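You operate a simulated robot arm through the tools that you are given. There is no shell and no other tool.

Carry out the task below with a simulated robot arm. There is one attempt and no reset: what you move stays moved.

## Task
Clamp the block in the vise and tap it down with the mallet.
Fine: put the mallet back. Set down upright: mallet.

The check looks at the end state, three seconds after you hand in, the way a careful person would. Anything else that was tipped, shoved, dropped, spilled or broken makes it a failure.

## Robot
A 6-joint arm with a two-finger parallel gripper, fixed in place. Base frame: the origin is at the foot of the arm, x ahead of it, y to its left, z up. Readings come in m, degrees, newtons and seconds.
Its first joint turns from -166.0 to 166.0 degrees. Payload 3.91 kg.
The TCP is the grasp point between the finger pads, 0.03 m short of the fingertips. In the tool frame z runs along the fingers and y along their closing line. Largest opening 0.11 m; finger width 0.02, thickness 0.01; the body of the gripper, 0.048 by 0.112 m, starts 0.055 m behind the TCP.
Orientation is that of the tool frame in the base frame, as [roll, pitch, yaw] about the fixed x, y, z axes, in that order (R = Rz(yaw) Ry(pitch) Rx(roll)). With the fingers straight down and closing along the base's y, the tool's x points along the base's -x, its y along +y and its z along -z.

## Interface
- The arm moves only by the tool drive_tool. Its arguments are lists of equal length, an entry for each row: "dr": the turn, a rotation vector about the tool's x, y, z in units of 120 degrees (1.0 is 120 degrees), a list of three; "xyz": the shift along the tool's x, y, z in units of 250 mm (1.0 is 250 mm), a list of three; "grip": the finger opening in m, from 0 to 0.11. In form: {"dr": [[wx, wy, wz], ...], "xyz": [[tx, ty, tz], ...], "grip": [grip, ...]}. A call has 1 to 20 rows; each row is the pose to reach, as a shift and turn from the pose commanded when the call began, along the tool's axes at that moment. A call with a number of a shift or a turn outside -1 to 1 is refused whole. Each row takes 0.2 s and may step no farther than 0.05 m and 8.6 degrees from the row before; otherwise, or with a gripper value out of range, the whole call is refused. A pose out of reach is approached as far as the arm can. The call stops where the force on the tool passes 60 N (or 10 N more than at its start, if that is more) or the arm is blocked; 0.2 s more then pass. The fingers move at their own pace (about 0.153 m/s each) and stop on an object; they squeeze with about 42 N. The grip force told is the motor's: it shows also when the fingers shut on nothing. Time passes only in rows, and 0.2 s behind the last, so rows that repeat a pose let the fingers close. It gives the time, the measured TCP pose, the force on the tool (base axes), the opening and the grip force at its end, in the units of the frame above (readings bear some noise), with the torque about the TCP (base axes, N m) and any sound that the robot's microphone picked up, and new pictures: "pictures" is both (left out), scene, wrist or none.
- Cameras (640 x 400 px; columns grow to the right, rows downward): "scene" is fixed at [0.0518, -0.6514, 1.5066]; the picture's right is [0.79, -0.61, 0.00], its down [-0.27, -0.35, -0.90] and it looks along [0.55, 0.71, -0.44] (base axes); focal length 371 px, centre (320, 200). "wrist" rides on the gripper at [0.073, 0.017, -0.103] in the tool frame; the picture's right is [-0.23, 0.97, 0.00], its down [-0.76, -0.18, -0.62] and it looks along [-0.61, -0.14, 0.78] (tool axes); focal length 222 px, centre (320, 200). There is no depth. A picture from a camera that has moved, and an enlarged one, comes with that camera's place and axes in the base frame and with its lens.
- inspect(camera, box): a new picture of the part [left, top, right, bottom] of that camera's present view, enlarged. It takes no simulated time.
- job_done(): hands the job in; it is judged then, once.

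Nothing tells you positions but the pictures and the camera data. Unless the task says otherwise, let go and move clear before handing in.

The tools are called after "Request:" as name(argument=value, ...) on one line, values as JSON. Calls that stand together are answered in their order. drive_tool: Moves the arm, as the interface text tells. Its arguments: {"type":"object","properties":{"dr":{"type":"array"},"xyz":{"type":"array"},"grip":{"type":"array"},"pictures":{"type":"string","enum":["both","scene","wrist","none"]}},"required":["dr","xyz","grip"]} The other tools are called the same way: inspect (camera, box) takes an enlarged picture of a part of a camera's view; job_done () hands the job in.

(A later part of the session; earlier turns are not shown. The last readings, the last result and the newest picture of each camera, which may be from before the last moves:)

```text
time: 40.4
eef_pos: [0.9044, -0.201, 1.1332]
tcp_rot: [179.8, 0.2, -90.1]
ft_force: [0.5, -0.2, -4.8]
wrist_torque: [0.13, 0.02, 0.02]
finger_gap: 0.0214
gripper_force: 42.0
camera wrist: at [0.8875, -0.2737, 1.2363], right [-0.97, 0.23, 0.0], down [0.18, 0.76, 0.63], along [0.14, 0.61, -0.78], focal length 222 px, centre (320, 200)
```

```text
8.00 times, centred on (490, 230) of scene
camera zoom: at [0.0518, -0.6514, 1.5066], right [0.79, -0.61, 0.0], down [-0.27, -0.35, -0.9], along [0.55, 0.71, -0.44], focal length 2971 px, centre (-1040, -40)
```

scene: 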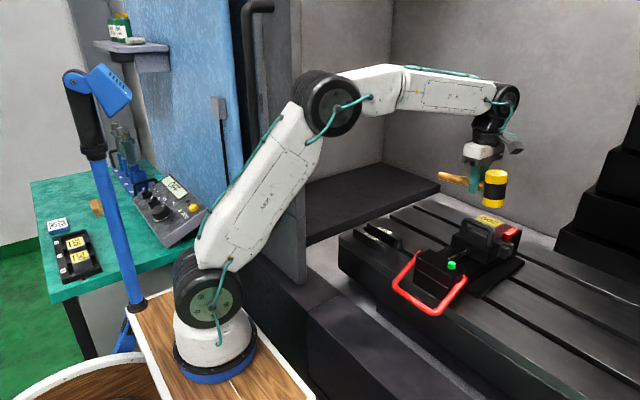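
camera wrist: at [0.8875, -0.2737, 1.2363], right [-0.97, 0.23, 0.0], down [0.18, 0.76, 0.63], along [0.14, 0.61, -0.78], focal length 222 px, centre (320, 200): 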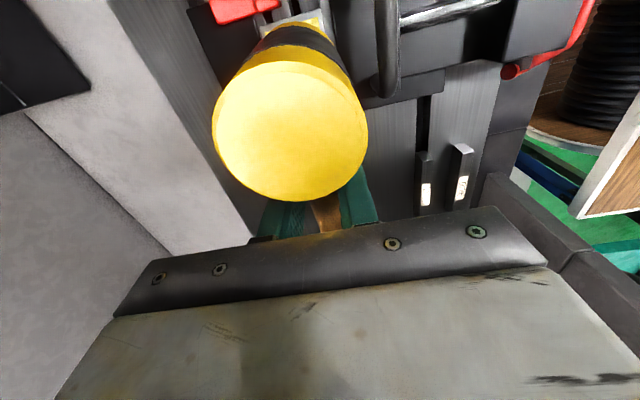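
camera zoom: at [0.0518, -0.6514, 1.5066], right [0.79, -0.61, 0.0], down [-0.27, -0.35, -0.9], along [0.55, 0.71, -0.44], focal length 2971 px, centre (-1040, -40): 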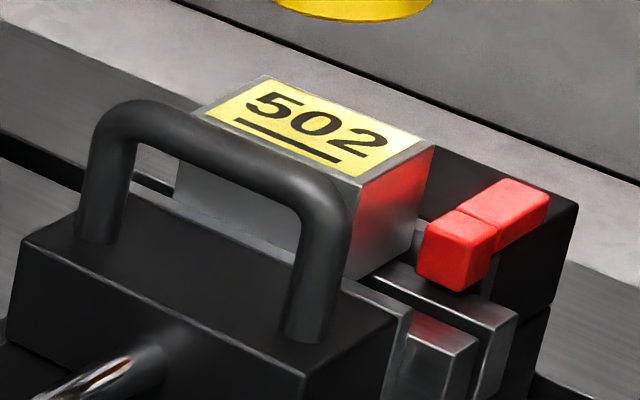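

The mallet head tipped about 10–12° in the grip; the block itself looks undisturbed. I'll tilt the tool to bring the head face level again before tapping properly.

Request:
drive_tool(dr=[[0, -0.05, 0], [0, -0.1, 0]], xyz=[[0, 0, 0], [0, 0, 0]], grip=[0.0, 0.0])

Request:
inspect(camera="scene", box=[430, 160, 540, 245])

```text
time: 41.0
eef_pos: [0.9048, -0.2011, 1.1344]
tcp_rot: [179.9, 12.4, -90.1]
ft_force: [0.6, 1.2, -3.7]
wrist_torque: [0.13, 0.02, 0.01]
finger_gap: 0.0212
gripper_force: 41.6
camera wrist: at [0.8876, -0.2934, 1.2196], right [-0.97, 0.22, 0.05], down [0.18, 0.61, 0.77], along [0.14, 0.76, -0.64], focal length 222 px, centre (320, 200)
```

scene: 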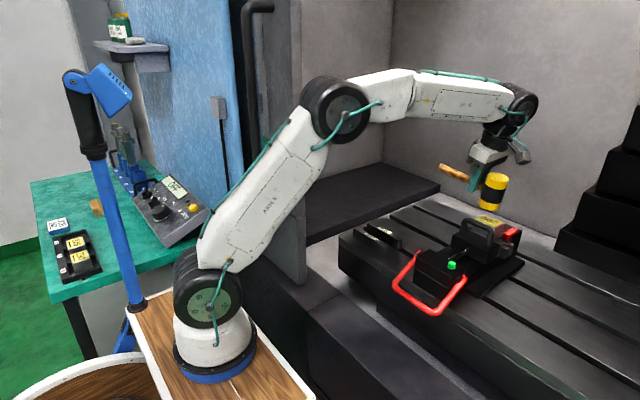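
wrist: 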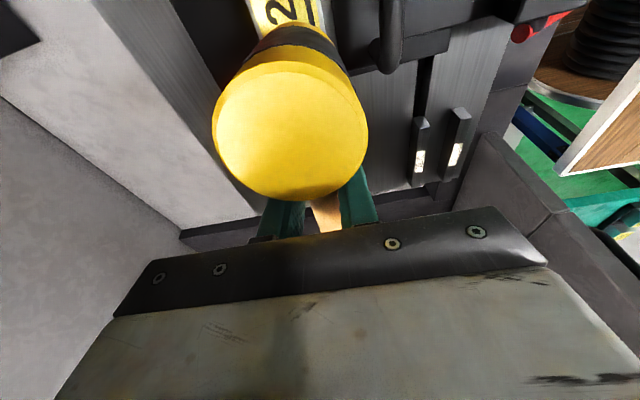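

```text
4.71 times, centred on (485, 202) of scene
camera zoom: at [0.0518, -0.6514, 1.5066], right [0.79, -0.61, 0.0], down [-0.27, -0.35, -0.9], along [0.55, 0.71, -0.44], focal length 1748 px, centre (-456, 188)
```

zoom: 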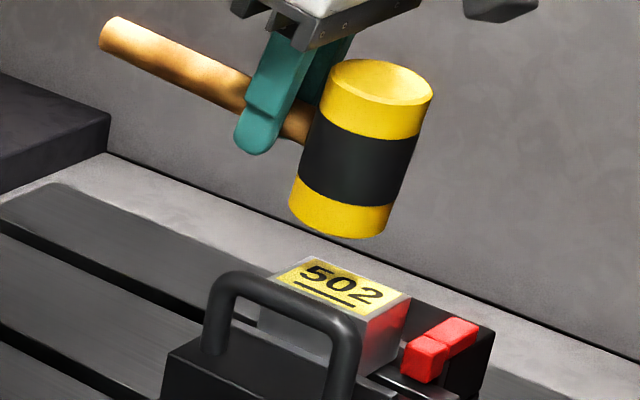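

Slightly over-tilted now; I'll take back about 5° so that the head's axis is vertical, then check the position over the block.

Request:
drive_tool(dr=[[0, 0.042, 0]], xyz=[[0, 0, 0]], grip=[0.0])

Request:
inspect(camera="scene", box=[430, 160, 540, 245])

```text
time: 41.4
eef_pos: [0.9044, -0.2021, 1.1348]
tcp_rot: [179.9, 7.3, -90.2]
ft_force: [0.6, 0.3, -4.4]
wrist_torque: [0.12, 0.01, 0.0]
finger_gap: 0.0215
gripper_force: 41.7
camera wrist: at [0.8872, -0.2867, 1.2276], right [-0.97, 0.23, 0.03], down [0.18, 0.68, 0.71], along [0.14, 0.7, -0.7], focal length 222 px, centre (320, 200)
```

scene: 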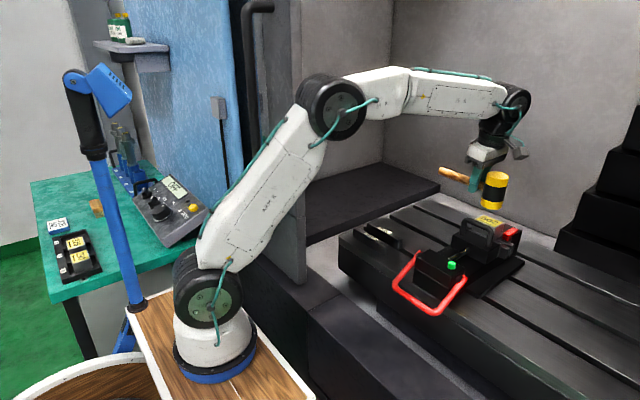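
wrist: 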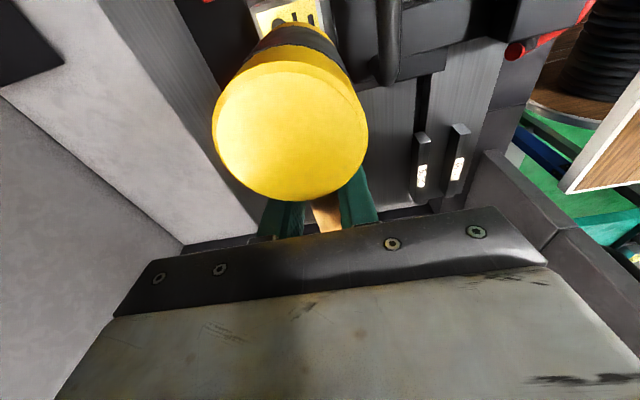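

```text
4.71 times, centred on (485, 202) of scene
camera zoom: at [0.0518, -0.6514, 1.5066], right [0.79, -0.61, 0.0], down [-0.27, -0.35, -0.9], along [0.55, 0.71, -0.44], focal length 1748 px, centre (-456, 188)
```

zoom: 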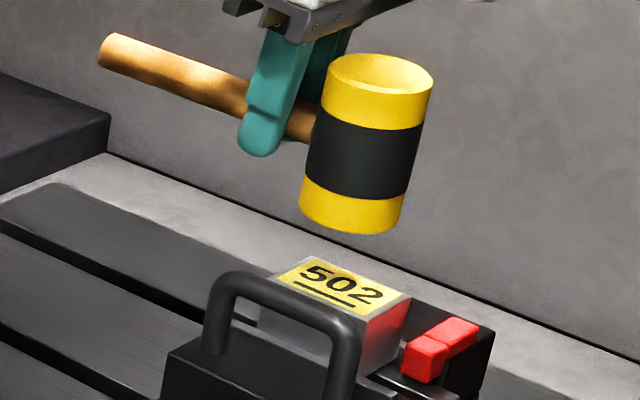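

The head is upright and centred over the block. I'll find light contact, moving straight down (along base z) in small steps.

Request:
drive_tool(dr=[[0, 0, 0], [0, 0, 0], [0, 0, 0], [0, 0, 0], [0, 0, 0], [0, 0, 0]], xyz=[[0.01, 0, 0.08], [0.018, 0, 0.14], [0.0193, 0, 0.151], [0.0203, 0, 0.159], [0.0213, 0, 0.167], [0.0213, 0, 0.167]], grip=[0.0, 0.0, 0.0, 0.0, 0.0, 0.0], pictures="none")

Request:
inspect(camera="scene", box=[430, 170, 540, 255])

```text
time: 42.8
eef_pos: [0.9053, -0.2023, 1.0911]
tcp_rot: [179.9, 7.2, -90.2]
ft_force: [0.2, 0.4, -4.1]
wrist_torque: [0.09, 0.0, 0.0]
finger_gap: 0.0214
gripper_force: 41.7
```

```text
4.71 times, centred on (485, 212) of scene
camera zoom: at [0.0518, -0.6514, 1.5066], right [0.79, -0.61, 0.0], down [-0.27, -0.35, -0.9], along [0.55, 0.71, -0.44], focal length 1748 px, centre (-456, 141)
```

zoom: 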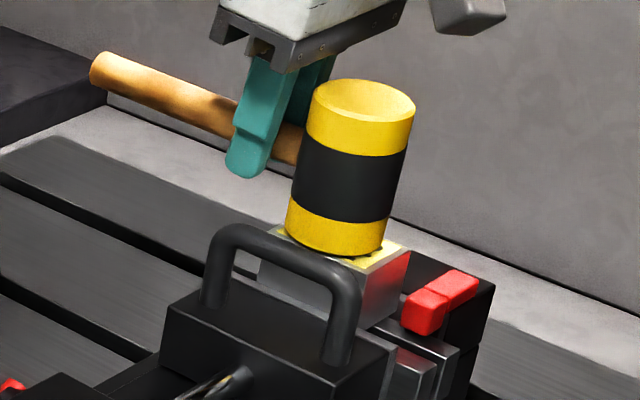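

The face is just above the block. Now a proper tap: rise 30 mm, strike about 9 mm past this height at ~0.2 m/s, and spring back up.

Request:
drive_tool(dr=[[0, 0, 0], [0, 0, 0], [0, 0, 0], [0, 0, 0], [0, 0, 0]], xyz=[[-0.0076, 0, -0.06], [-0.0152, 0, -0.119], [0.0046, 0, 0.036], [-0.0076, 0, -0.06], [-0.0152, 0, -0.119]], grip=[0.0, 0.0, 0.0, 0.0, 0.0])

Request:
inspect(camera="scene", box=[430, 160, 540, 245])

Request:
inspect(camera="scene", box=[450, 205, 530, 255])

```text
time: 44.0
eef_pos: [0.9035, -0.2022, 1.1215]
tcp_rot: [-180.0, 7.2, -90.1]
ft_force: [0.1, 0.6, -3.7]
wrist_torque: [0.15, 0.0, -0.01]
finger_gap: 0.0216
gripper_force: 42.1
camera wrist: at [0.8872, -0.2862, 1.215], right [-0.97, 0.23, 0.03], down [0.18, 0.68, 0.71], along [0.14, 0.7, -0.7], focal length 222 px, centre (320, 200)
```

scene: 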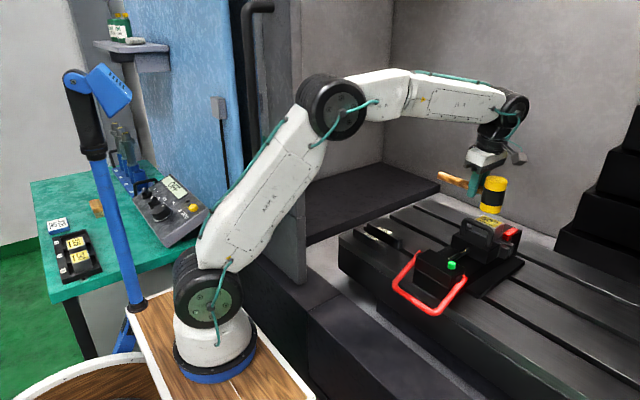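
wrist: 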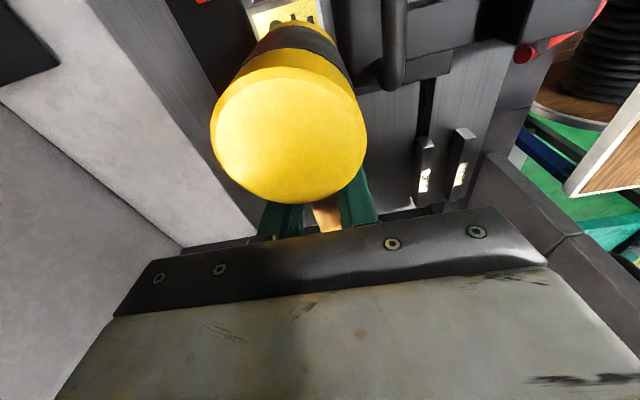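

```text
4.71 times, centred on (485, 202) of scene
camera zoom: at [0.0518, -0.6514, 1.5066], right [0.79, -0.61, 0.0], down [-0.27, -0.35, -0.9], along [0.55, 0.71, -0.44], focal length 1748 px, centre (-456, 188)
```

zoom: 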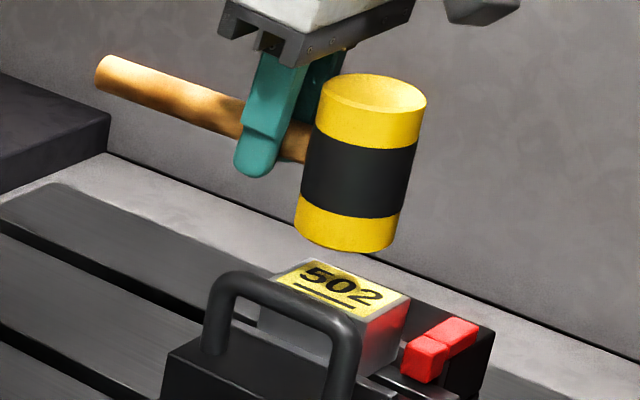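

```text
8.00 times, centred on (490, 230) of scene
camera zoom: at [0.0518, -0.6514, 1.5066], right [0.79, -0.61, 0.0], down [-0.27, -0.35, -0.9], along [0.55, 0.71, -0.44], focal length 2971 px, centre (-1040, -40)
```

zoom: 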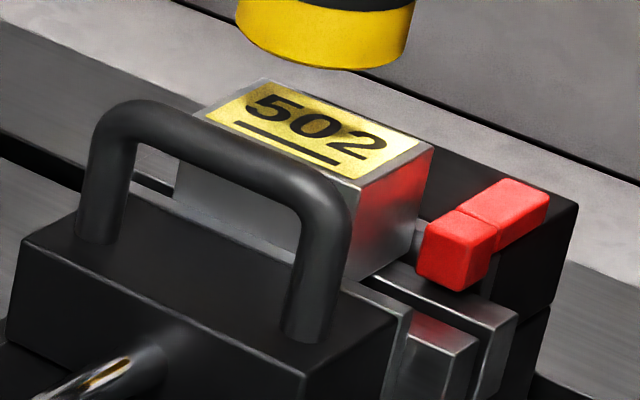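

The tap moved the block down by about 1 mm (its top edges dropped in the zoomed view). I'll correct the small head tilt and tap again, a little deeper.

Request:
drive_tool(dr=[[0, -0.025, 0], [0, -0.025, 0], [0, -0.025, 0], [0, -0.025, 0], [0, -0.025, 0]], xyz=[[0, 0, 0], [0.0213, 0, 0.167], [0.0, 0, 0.0], [0.0213, 0, 0.167], [0.0, 0, 0.0]], grip=[0.0, 0.0, 0.0, 0.0, 0.0])

Request:
inspect(camera="scene", box=[430, 160, 540, 245])

Request:
inspect(camera="scene", box=[450, 205, 530, 255])

```text
time: 45.2
eef_pos: [0.9061, -0.201, 1.1209]
tcp_rot: [179.8, 10.1, -90.1]
ft_force: [0.8, 0.3, -4.3]
wrist_torque: [0.14, 0.01, -0.03]
finger_gap: 0.0214
gripper_force: 42.1
camera wrist: at [0.8896, -0.2904, 1.2106], right [-0.97, 0.22, 0.04], down [0.18, 0.64, 0.75], along [0.14, 0.74, -0.66], focal length 222 px, centre (320, 200)
```

scene: 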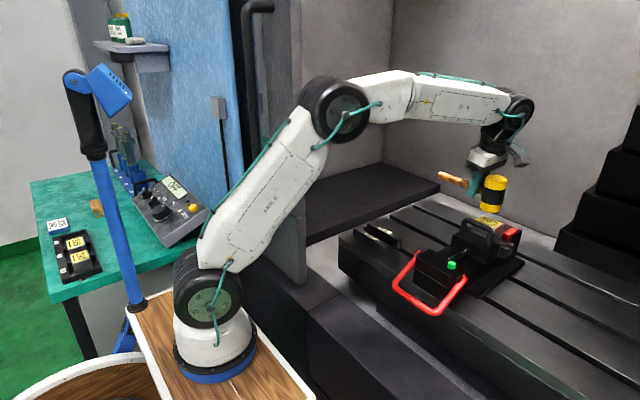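
wrist: 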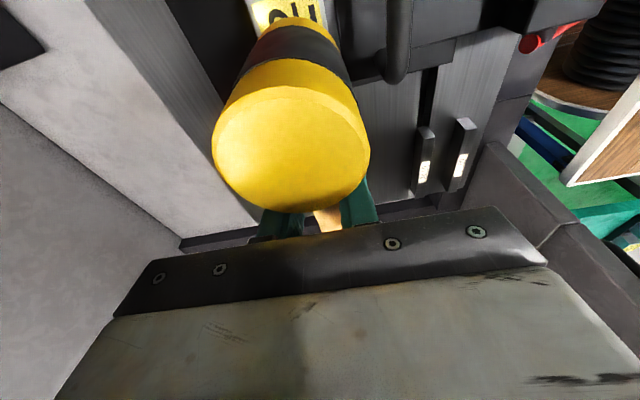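

```text
4.71 times, centred on (485, 202) of scene
camera zoom: at [0.0518, -0.6514, 1.5066], right [0.79, -0.61, 0.0], down [-0.27, -0.35, -0.9], along [0.55, 0.71, -0.44], focal length 1748 px, centre (-456, 188)
```

zoom: 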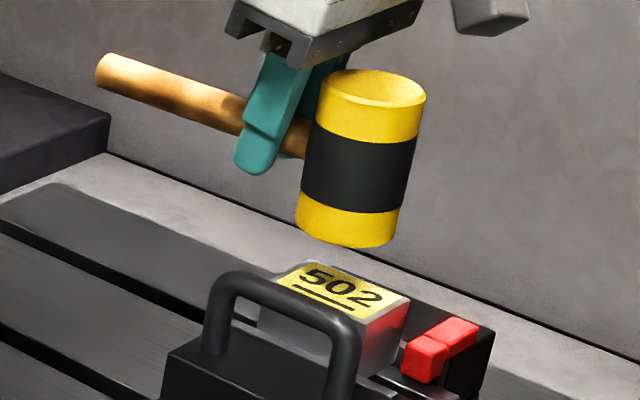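

```text
8.00 times, centred on (490, 230) of scene
camera zoom: at [0.0518, -0.6514, 1.5066], right [0.79, -0.61, 0.0], down [-0.27, -0.35, -0.9], along [0.55, 0.71, -0.44], focal length 2971 px, centre (-1040, -40)
```

zoom: 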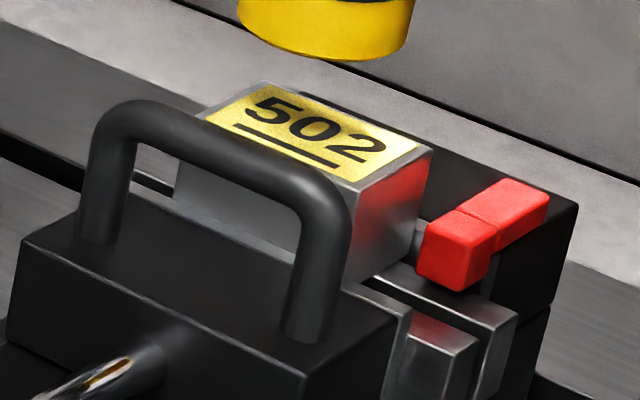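

Another ~1 mm down. I'll look closely at the gap between the block's bottom and the parallels.

Request:
inspect(camera="scene", box=[485, 218, 517, 240])

```text
16.00 times, centred on (501, 229) of scene
camera zoom: at [0.0518, -0.6514, 1.5066], right [0.79, -0.61, 0.0], down [-0.27, -0.35, -0.9], along [0.55, 0.71, -0.44], focal length 5942 px, centre (-2576, -264)
```

zoom: 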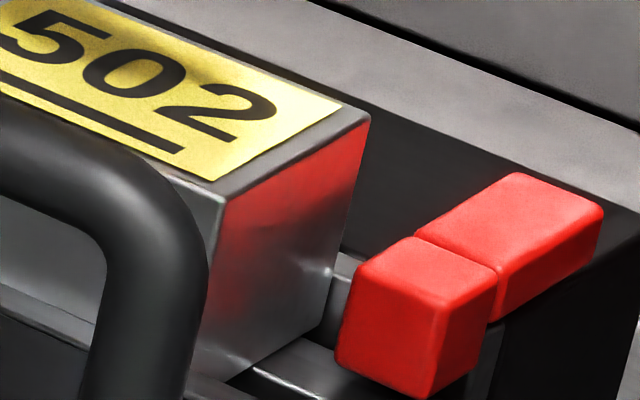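

Request:
drive_tool(dr=[[0, -0.02, 0], [0, -0.02, 0], [0, -0.02, 0], [0, -0.02, 0], [0, -0.02, 0]], xyz=[[0, 0, 0], [0.03, 0, 0.17], [0.0, 0, 0.0], [0.03, 0, 0.172], [0.0, 0, 0.0]], grip=[0.0, 0.0, 0.0, 0.0, 0.0])

Request:
inspect(camera="scene", box=[430, 160, 540, 245])

Request:
inspect(camera="scene", box=[450, 205, 530, 255])

Request:
inspect(camera="scene", box=[485, 218, 517, 240])

```text
time: 46.4
eef_pos: [0.9047, -0.2025, 1.1168]
tcp_rot: [179.8, 12.6, -90.1]
ft_force: [0.8, 0.1, -5.7]
wrist_torque: [0.14, -0.02, 0.01]
finger_gap: 0.0217
gripper_force: 42.2
camera wrist: at [0.8874, -0.2959, 1.203], right [-0.97, 0.22, 0.05], down [0.18, 0.61, 0.77], along [0.14, 0.76, -0.63], focal length 222 px, centre (320, 200)
```

scene: 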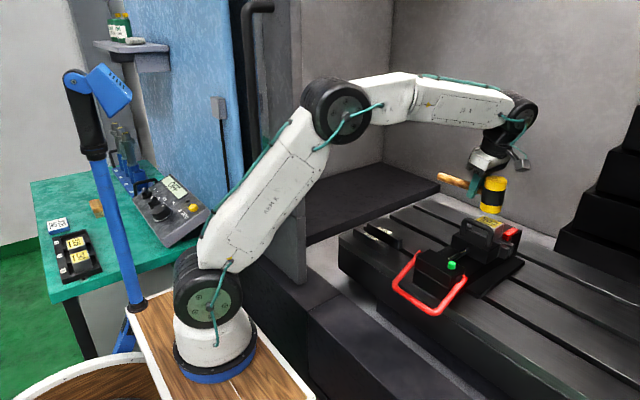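
wrist: 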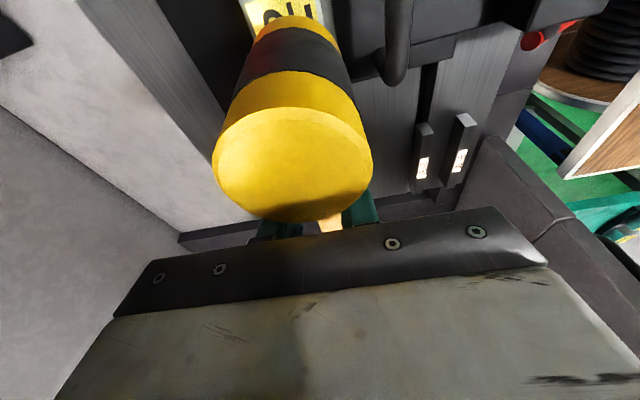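

```text
4.71 times, centred on (485, 202) of scene
camera zoom: at [0.0518, -0.6514, 1.5066], right [0.79, -0.61, 0.0], down [-0.27, -0.35, -0.9], along [0.55, 0.71, -0.44], focal length 1748 px, centre (-456, 188)
```

zoom: 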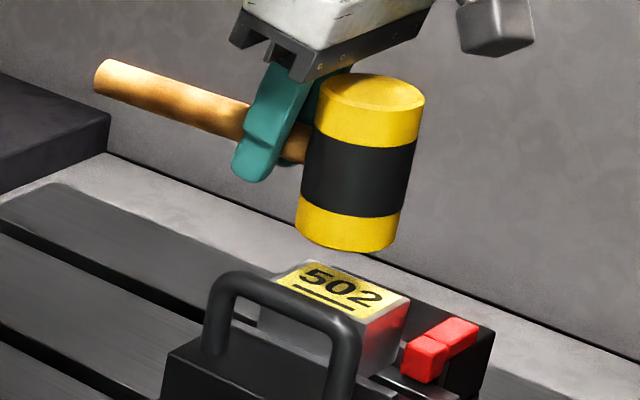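

```text
8.00 times, centred on (490, 230) of scene
camera zoom: at [0.0518, -0.6514, 1.5066], right [0.79, -0.61, 0.0], down [-0.27, -0.35, -0.9], along [0.55, 0.71, -0.44], focal length 2971 px, centre (-1040, -40)
```

zoom: 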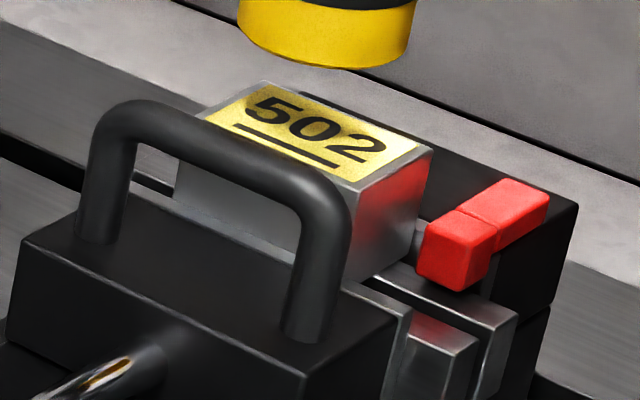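

```text
16.00 times, centred on (501, 229) of scene
camera zoom: at [0.0518, -0.6514, 1.5066], right [0.79, -0.61, 0.0], down [-0.27, -0.35, -0.9], along [0.55, 0.71, -0.44], focal length 5942 px, centre (-2576, -264)
```

zoom: 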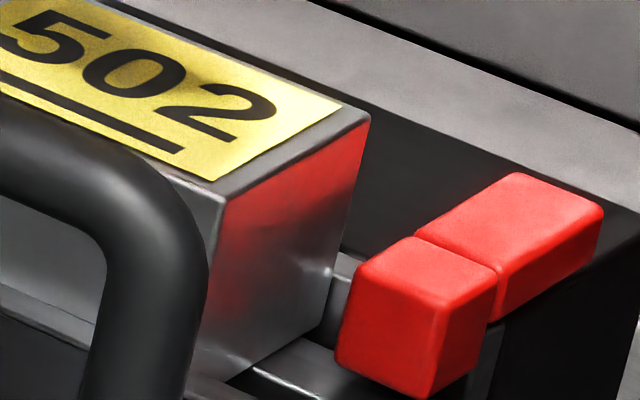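

After the last two taps the block no longer moved, so it looks seated on the parallels. I'll give one firmer confirming tap with the head levelled.

Request:
drive_tool(dr=[[0, -0.02, 0], [0, -0.02, 0], [0, -0.02, 0], [0, -0.02, 0], [0, -0.02, 0]], xyz=[[0, 0, -0.02], [0, 0, -0.04], [0.036, 0, 0.155], [0.0, 0, 0.0], [0.0, 0, -0.04]], grip=[0.0, 0.0, 0.0, 0.0, 0.0])

Request:
inspect(camera="scene", box=[430, 160, 540, 245])

Request:
inspect(camera="scene", box=[485, 218, 517, 240])

```text
time: 47.6
eef_pos: [0.9053, -0.2042, 1.1299]
tcp_rot: [-179.9, 14.9, -90.0]
ft_force: [0.8, 0.9, -4.0]
wrist_torque: [0.11, -0.06, 0.03]
finger_gap: 0.0216
gripper_force: 42.0
camera wrist: at [0.8885, -0.3014, 1.2122], right [-0.97, 0.22, 0.06], down [0.18, 0.57, 0.8], along [0.14, 0.79, -0.6], focal length 222 px, centre (320, 200)
```

scene: 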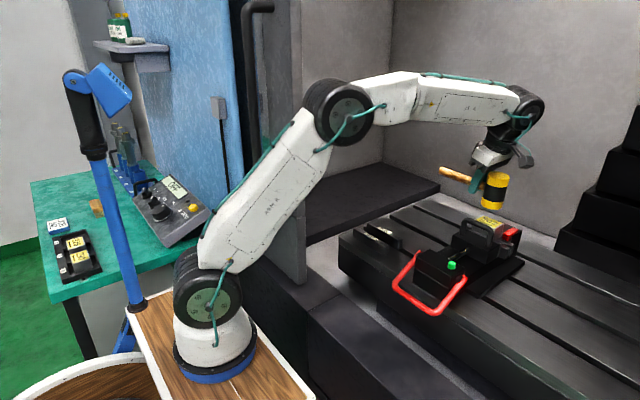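
wrist: 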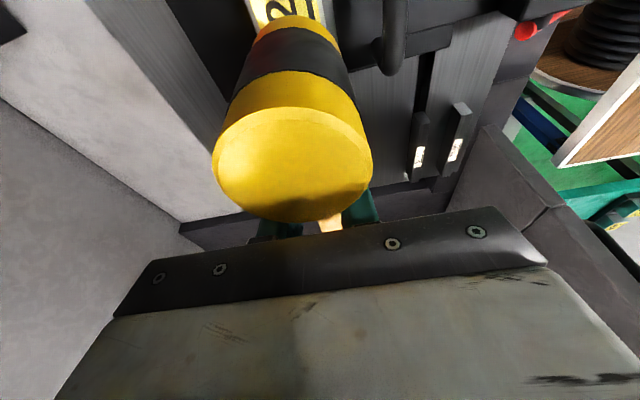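

```text
4.71 times, centred on (485, 202) of scene
camera zoom: at [0.0518, -0.6514, 1.5066], right [0.79, -0.61, 0.0], down [-0.27, -0.35, -0.9], along [0.55, 0.71, -0.44], focal length 1748 px, centre (-456, 188)
```

zoom: 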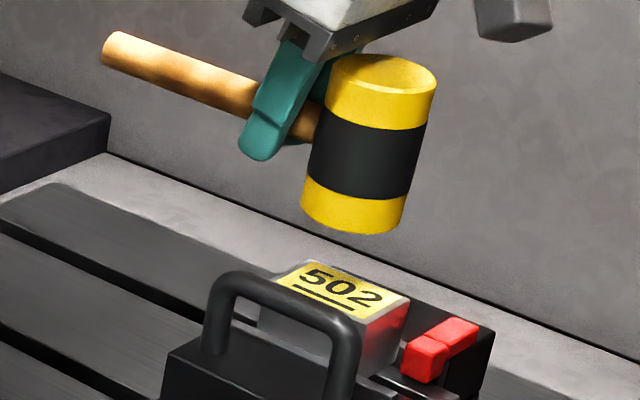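

```text
16.00 times, centred on (501, 229) of scene
camera zoom: at [0.0518, -0.6514, 1.5066], right [0.79, -0.61, 0.0], down [-0.27, -0.35, -0.9], along [0.55, 0.71, -0.44], focal length 5942 px, centre (-2576, -264)
```

zoom: 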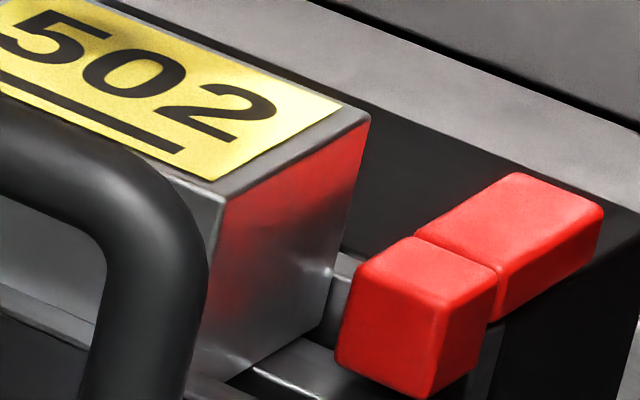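

That strike barely touched (the head didn't move in the grip). I'll do one more, slightly deeper.

Request:
drive_tool(dr=[[0, 0, 0], [0, 0, 0], [0, 0, 0], [0, 0, 0], [0, 0, 0]], xyz=[[0.0154, 0, 0.058], [0.0576, 0, 0.2164], [0.0154, 0, 0.058], [0.0, 0, 0.0], [0.0, 0, 0.0]], grip=[0.0, 0.0, 0.0, 0.0, 0.0])

Request:
inspect(camera="scene", box=[430, 160, 540, 245])

Request:
inspect(camera="scene", box=[485, 218, 517, 240])

```text
time: 48.8
eef_pos: [0.9069, -0.2034, 1.1333]
tcp_rot: [179.9, 15.0, -90.1]
ft_force: [-0.5, -0.4, -2.6]
wrist_torque: [0.12, 0.0, -0.01]
finger_gap: 0.0213
gripper_force: 42.5
camera wrist: at [0.8887, -0.3003, 1.2145], right [-0.97, 0.22, 0.06], down [0.18, 0.57, 0.8], along [0.14, 0.79, -0.6], focal length 222 px, centre (320, 200)
```

scene: 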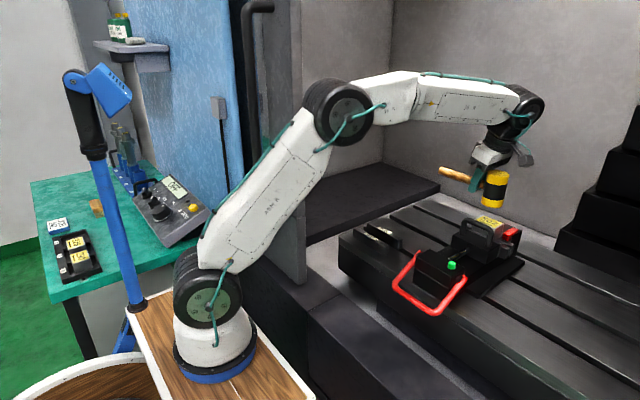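
wrist: 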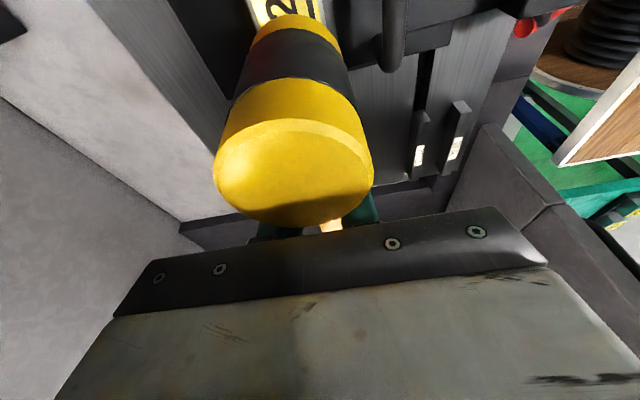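

```text
4.71 times, centred on (485, 202) of scene
camera zoom: at [0.0518, -0.6514, 1.5066], right [0.79, -0.61, 0.0], down [-0.27, -0.35, -0.9], along [0.55, 0.71, -0.44], focal length 1748 px, centre (-456, 188)
```

zoom: 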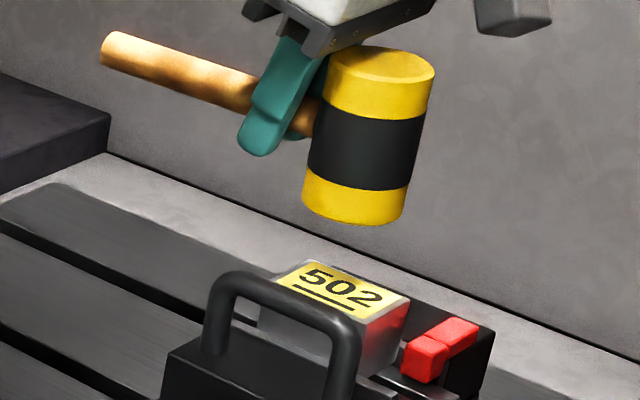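

```text
16.00 times, centred on (501, 229) of scene
camera zoom: at [0.0518, -0.6514, 1.5066], right [0.79, -0.61, 0.0], down [-0.27, -0.35, -0.9], along [0.55, 0.71, -0.44], focal length 5942 px, centre (-2576, -264)
```

zoom: 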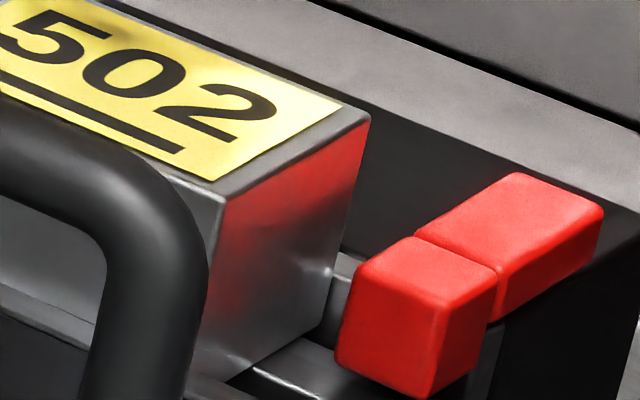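

The block no longer moves under the tap, so it is clamped and seated. Now I carry the mallet back, turning to its original heading and staying high.

Request:
drive_tool(dr=[[-0.0164, 0, -0.0617], [-0.0328, 0, -0.1234], [-0.0491, 0, -0.185], [-0.0655, 0, -0.2468], [-0.0819, 0, -0.3084], [-0.0983, 0, -0.37], [-0.1146, 0, -0.4318], [-0.131, 0, -0.4935]], xyz=[[-0.068, -0.011, 0.018], [-0.136, -0.022, 0.036], [-0.204, -0.033, 0.054], [-0.272, -0.044, 0.072], [-0.341, -0.055, 0.09], [-0.409, -0.066, 0.109], [-0.477, -0.077, 0.127], [-0.545, -0.088, 0.145]], grip=[0.0, 0.0, 0.0, 0.0, 0.0, 0.0, 0.0, 0.0])

Request:
inspect(camera="scene", box=[380, 130, 520, 240])

```text
time: 50.6
eef_pos: [0.9278, -0.0621, 1.1324]
tcp_rot: [-179.8, 14.9, -28.7]
ft_force: [0.2, -0.3, -4.3]
wrist_torque: [0.06, 0.13, -0.01]
finger_gap: 0.0218
gripper_force: 41.8
camera wrist: at [1.0045, -0.1238, 1.2133], right [-0.66, -0.75, 0.06], down [-0.42, 0.43, 0.8], along [-0.62, 0.5, -0.6], focal length 222 px, centre (320, 200)
```

scene: 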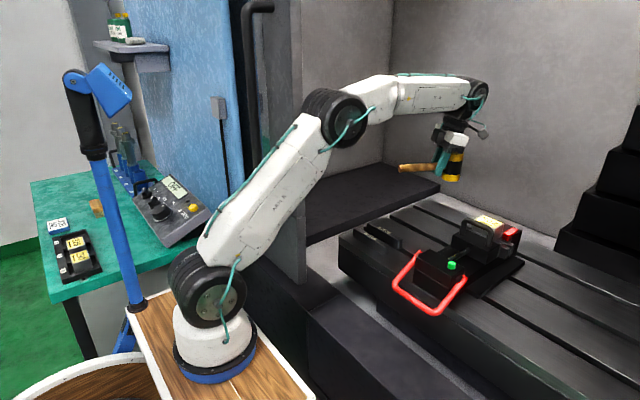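
wrist: 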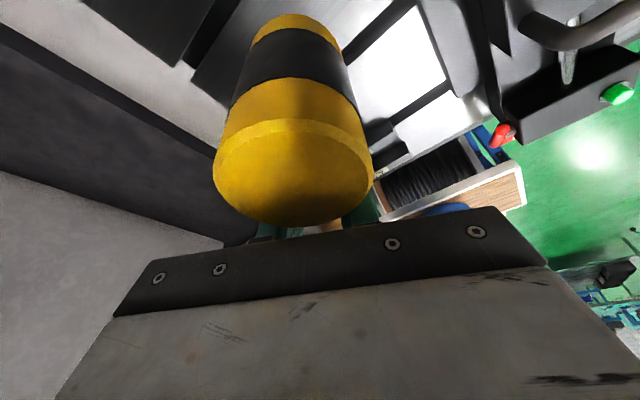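

```text
3.64 times, centred on (450, 185) of scene
camera zoom: at [0.0518, -0.6514, 1.5066], right [0.79, -0.61, 0.0], down [-0.27, -0.35, -0.9], along [0.55, 0.71, -0.44], focal length 1350 px, centre (-153, 254)
```

zoom: 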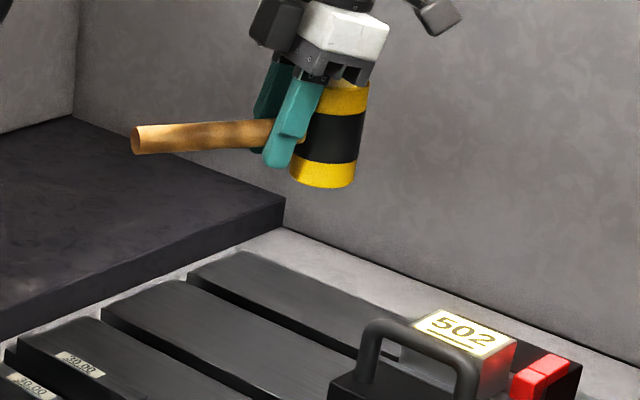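

Request:
drive_tool(dr=[[0, -0.016, 0], [0, -0.016, 0], [0, -0.016, 0], [0, -0.016, 0]], xyz=[[0.036, 0, 0.135], [0.072, 0, 0.27], [0.103, 0, 0.386], [0.128, 0, 0.482]], grip=[0.0, 0.0, 0.0, 0.0])

Request:
inspect(camera="scene", box=[380, 160, 520, 260])

```text
time: 51.6
eef_pos: [0.9256, -0.0625, 1.008]
tcp_rot: [-179.9, 16.9, -28.8]
ft_force: [-0.1, 0.5, -3.3]
wrist_torque: [0.05, 0.08, 0.01]
finger_gap: 0.0216
gripper_force: 42.0
camera wrist: at [1.0045, -0.1258, 1.086], right [-0.66, -0.75, 0.07], down [-0.39, 0.42, 0.82], along [-0.64, 0.51, -0.57], focal length 222 px, centre (320, 200)
```

scene: 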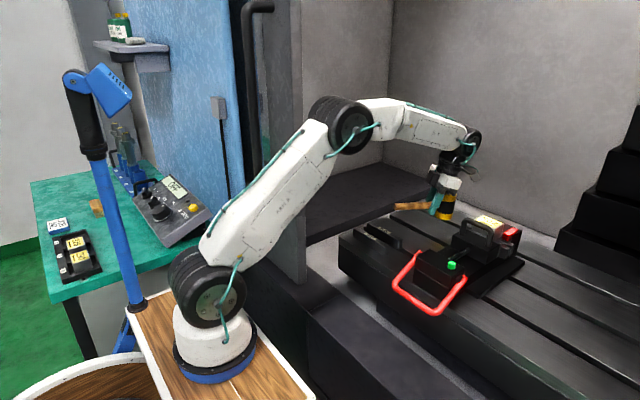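
wrist: 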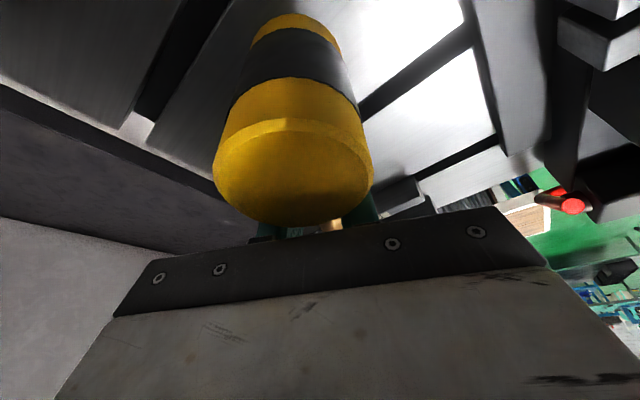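

```text
4.00 times, centred on (450, 210) of scene
camera zoom: at [0.0518, -0.6514, 1.5066], right [0.79, -0.61, 0.0], down [-0.27, -0.35, -0.9], along [0.55, 0.71, -0.44], focal length 1486 px, centre (-200, 160)
```

zoom: 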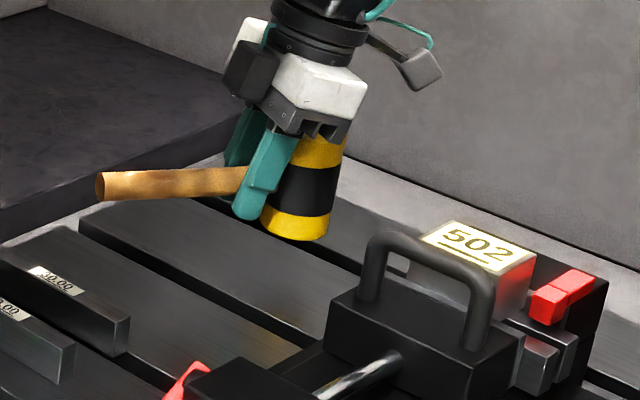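

The position matches the original spot. I'll lower gently until it touches the table.

Request:
drive_tool(dr=[[0, 0, 0], [0, 0, 0], [0, 0, 0], [0, 0, 0], [0, 0, 0]], xyz=[[0.0116, 0, 0.0383], [0.0209, 0, 0.0689], [0.0255, 0, 0.0842], [0.0278, 0, 0.0919], [0.0278, 0, 0.0919]], grip=[0.0, 0.0, 0.0, 0.0, 0.0])

Request:
inspect(camera="scene", box=[380, 160, 520, 260])

```text
time: 52.8
eef_pos: [0.9268, -0.0622, 0.9825]
tcp_rot: [-180.0, 16.9, -28.8]
ft_force: [0.5, -0.5, -4.0]
wrist_torque: [0.04, 0.09, -0.01]
finger_gap: 0.0218
gripper_force: 41.5
camera wrist: at [1.0049, -0.1251, 1.0606], right [-0.66, -0.75, 0.07], down [-0.39, 0.42, 0.82], along [-0.64, 0.51, -0.57], focal length 222 px, centre (320, 200)
```

scene: 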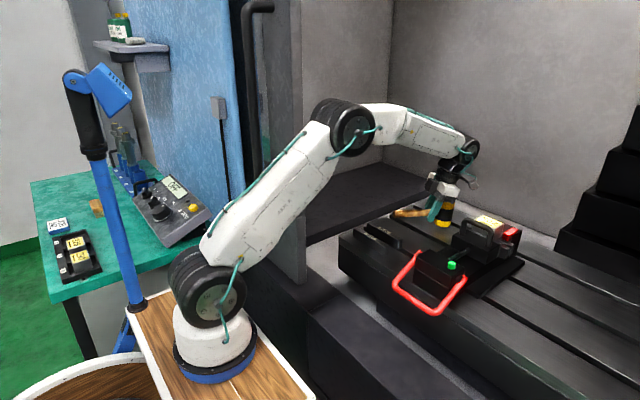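
wrist: 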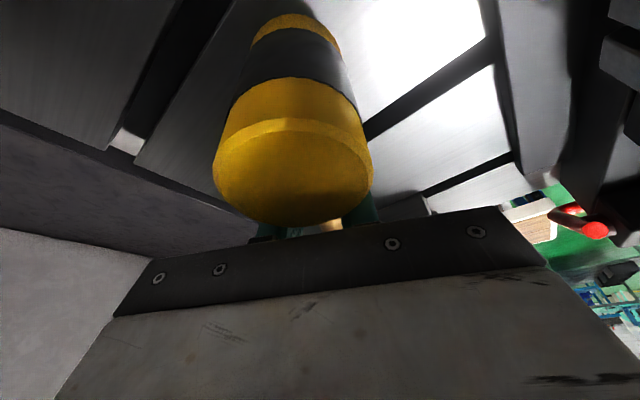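

```text
4.00 times, centred on (450, 210) of scene
camera zoom: at [0.0518, -0.6514, 1.5066], right [0.79, -0.61, 0.0], down [-0.27, -0.35, -0.9], along [0.55, 0.71, -0.44], focal length 1486 px, centre (-200, 160)
```

zoom: 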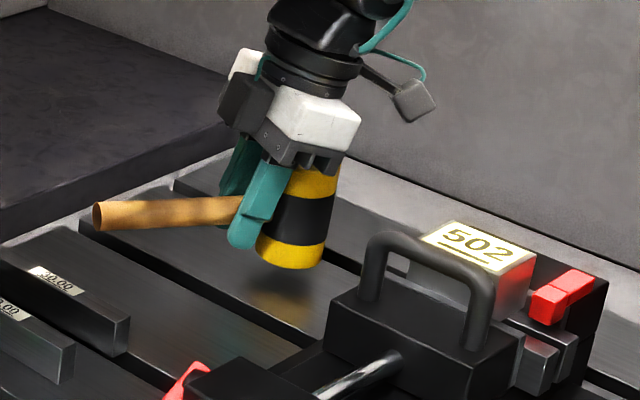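

Still a few mm above the table, and the mallet is level. I'll lower in fine steps.

Request:
drive_tool(dr=[[0, 0, 0], [0, 0, 0], [0, 0, 0]], xyz=[[0.0023, 0, 0.0077], [0.0046, 0, 0.0153], [0.0046, 0, 0.0153]], grip=[0.0, 0.0, 0.0], pictures="none")

Request:
inspect(camera="scene", box=[410, 180, 490, 240])

```text
time: 53.6
eef_pos: [0.9267, -0.063, 0.9784]
tcp_rot: [-180.0, 16.9, -28.8]
ft_force: [0.2, -0.1, -5.2]
wrist_torque: [0.06, 0.08, 0.0]
finger_gap: 0.0216
gripper_force: 42.2
```

```text
6.67 times, centred on (450, 210) of scene
camera zoom: at [0.0518, -0.6514, 1.5066], right [0.79, -0.61, 0.0], down [-0.27, -0.35, -0.9], along [0.55, 0.71, -0.44], focal length 2476 px, centre (-547, 133)
```

zoom: 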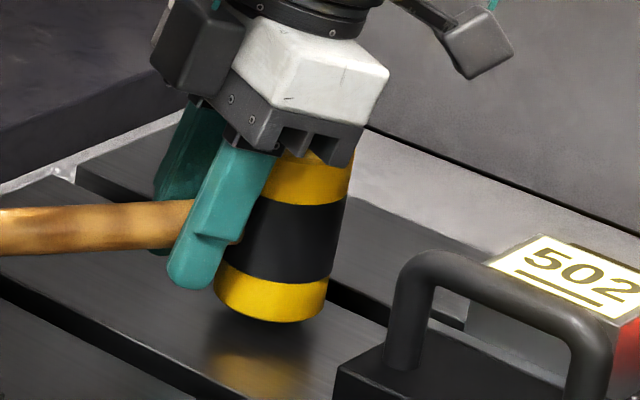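

Request:
drive_tool(dr=[[0, 0, 0], [0, 0, 0], [0, 0, 0]], xyz=[[0.0023, 0, 0.0077], [0.0046, 0, 0.0153], [0.0046, 0, 0.0153]], grip=[0.0, 0.0, 0.0], pictures="none")

Request:
inspect(camera="scene", box=[410, 180, 490, 240])

```text
time: 54.4
eef_pos: [0.9279, -0.0611, 0.9757]
tcp_rot: [-180.0, 16.8, -28.8]
ft_force: [-0.5, 0.6, -4.2]
wrist_torque: [0.06, 0.09, 0.0]
finger_gap: 0.0217
gripper_force: 41.9
```

```text
6.67 times, centred on (450, 210) of scene
camera zoom: at [0.0518, -0.6514, 1.5066], right [0.79, -0.61, 0.0], down [-0.27, -0.35, -0.9], along [0.55, 0.71, -0.44], focal length 2476 px, centre (-547, 133)
```

zoom: 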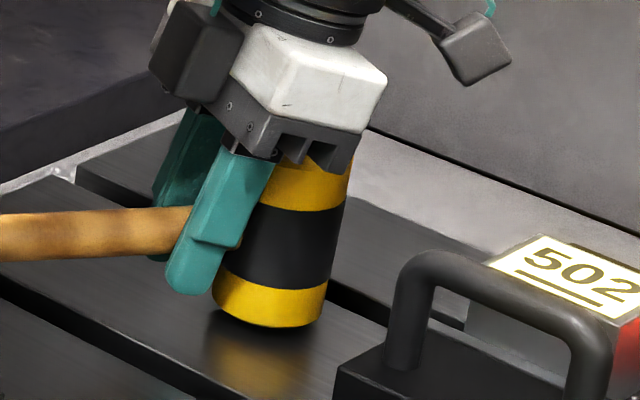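

Request:
drive_tool(dr=[[0, 0, 0], [0, 0, 0], [0, 0, 0]], xyz=[[0.0018, 0, 0.0057], [0.0035, 0, 0.0115], [0.0035, 0, 0.0115]], grip=[0.0, 0.0, 0.0], pictures="none")

Request:
inspect(camera="scene", box=[410, 180, 490, 240])

```text
time: 55.2
eef_pos: [0.9263, -0.0623, 0.9734]
tcp_rot: [-180.0, 17.0, -28.7]
ft_force: [-0.3, 0.8, -4.5]
wrist_torque: [0.03, 0.11, 0.03]
finger_gap: 0.0215
gripper_force: 42.0
```

```text
6.67 times, centred on (450, 210) of scene
camera zoom: at [0.0518, -0.6514, 1.5066], right [0.79, -0.61, 0.0], down [-0.27, -0.35, -0.9], along [0.55, 0.71, -0.44], focal length 2476 px, centre (-547, 133)
```

zoom: 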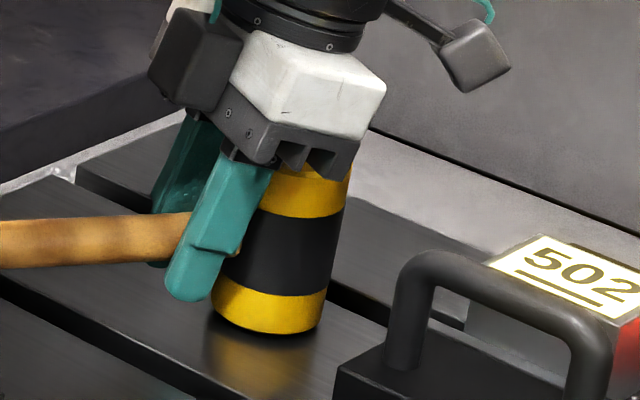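

Request:
drive_tool(dr=[[0, 0, 0], [0, 0, 0], [0, 0, 0]], xyz=[[0.0012, 0, 0.0038], [0.0024, 0, 0.0077], [0.0024, 0, 0.0077]], grip=[0.0, 0.0, 0.0], pictures="none")

Request:
inspect(camera="scene", box=[410, 180, 490, 240])

```text
time: 56.0
eef_pos: [0.9275, -0.0629, 0.9713]
tcp_rot: [-179.9, 17.0, -28.8]
ft_force: [-0.3, -0.6, -4.0]
wrist_torque: [0.08, 0.1, -0.01]
finger_gap: 0.0216
gripper_force: 42.3
```

```text
6.67 times, centred on (450, 210) of scene
camera zoom: at [0.0518, -0.6514, 1.5066], right [0.79, -0.61, 0.0], down [-0.27, -0.35, -0.9], along [0.55, 0.71, -0.44], focal length 2476 px, centre (-547, 133)
```

zoom: 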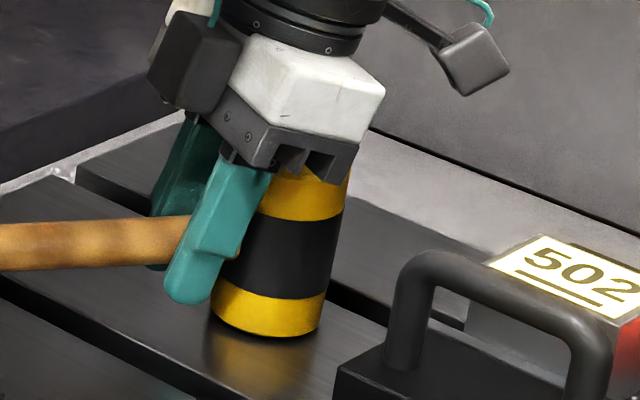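

Request:
drive_tool(dr=[[0, 0, 0], [0, 0, 0], [0, 0, 0]], xyz=[[0.0012, 0, 0.0038], [0.0024, 0, 0.0077], [0.0024, 0, 0.0077]], grip=[0.0, 0.0, 0.0], pictures="none")

Request:
inspect(camera="scene", box=[410, 180, 490, 240])

```text
time: 56.8
eef_pos: [0.9265, -0.0625, 0.9697]
tcp_rot: [-179.9, 16.8, -28.8]
ft_force: [2.2, 1.0, 6.4]
wrist_torque: [-0.29, -0.69, 0.15]
finger_gap: 0.0217
gripper_force: 42.1
```

```text
6.67 times, centred on (450, 210) of scene
camera zoom: at [0.0518, -0.6514, 1.5066], right [0.79, -0.61, 0.0], down [-0.27, -0.35, -0.9], along [0.55, 0.71, -0.44], focal length 2476 px, centre (-547, 133)
```

zoom: 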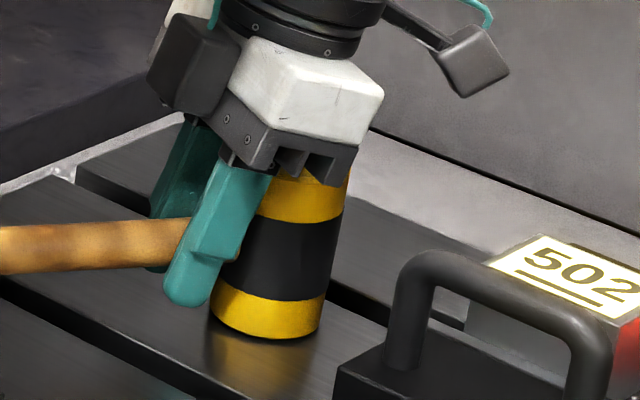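

The head touches the table (force rose by about 10 N). I'll open the fingers and then rise straight up.

Request:
drive_tool(dr=[[0, 0, 0], [0, 0, 0], [0, 0, 0]], xyz=[[0, 0, 0], [0, 0, 0], [0, 0, 0]], grip=[0.03, 0.06, 0.06])

Request:
inspect(camera="scene", box=[390, 170, 490, 240])

```text
time: 57.6
eef_pos: [0.9257, -0.0627, 0.9684]
tcp_rot: [180.0, 16.9, -28.8]
ft_force: [0.0, -0.2, -0.9]
wrist_torque: [0.0, 0.01, -0.02]
finger_gap: 0.0599
gripper_force: 0.1
camera wrist: at [1.0049, -0.1258, 1.0466], right [-0.66, -0.75, 0.07], down [-0.39, 0.42, 0.82], along [-0.64, 0.51, -0.57], focal length 222 px, centre (320, 200)
```

scene: 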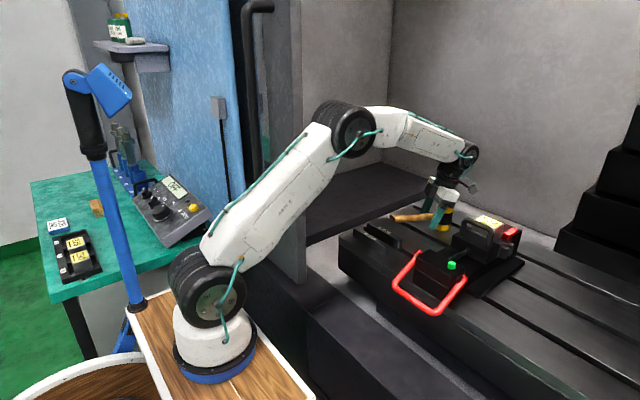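
wrist: 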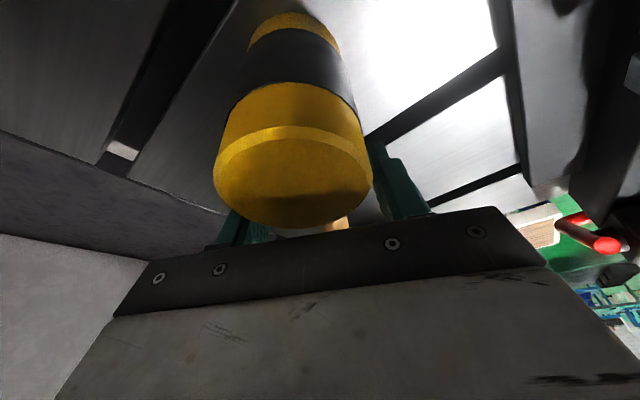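

```text
5.71 times, centred on (440, 205) of scene
camera zoom: at [0.0518, -0.6514, 1.5066], right [0.79, -0.61, 0.0], down [-0.27, -0.35, -0.9], along [0.55, 0.71, -0.44], focal length 2122 px, centre (-366, 171)
```

zoom: 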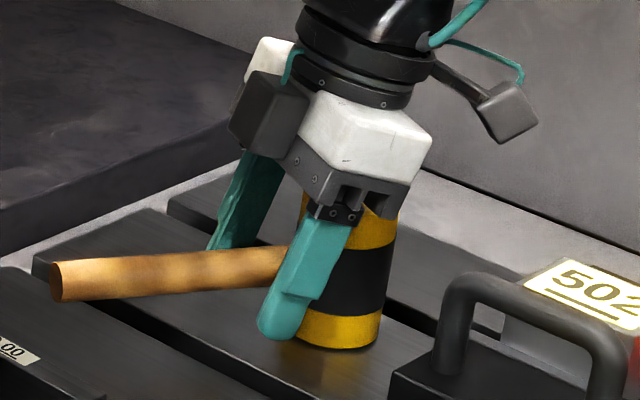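

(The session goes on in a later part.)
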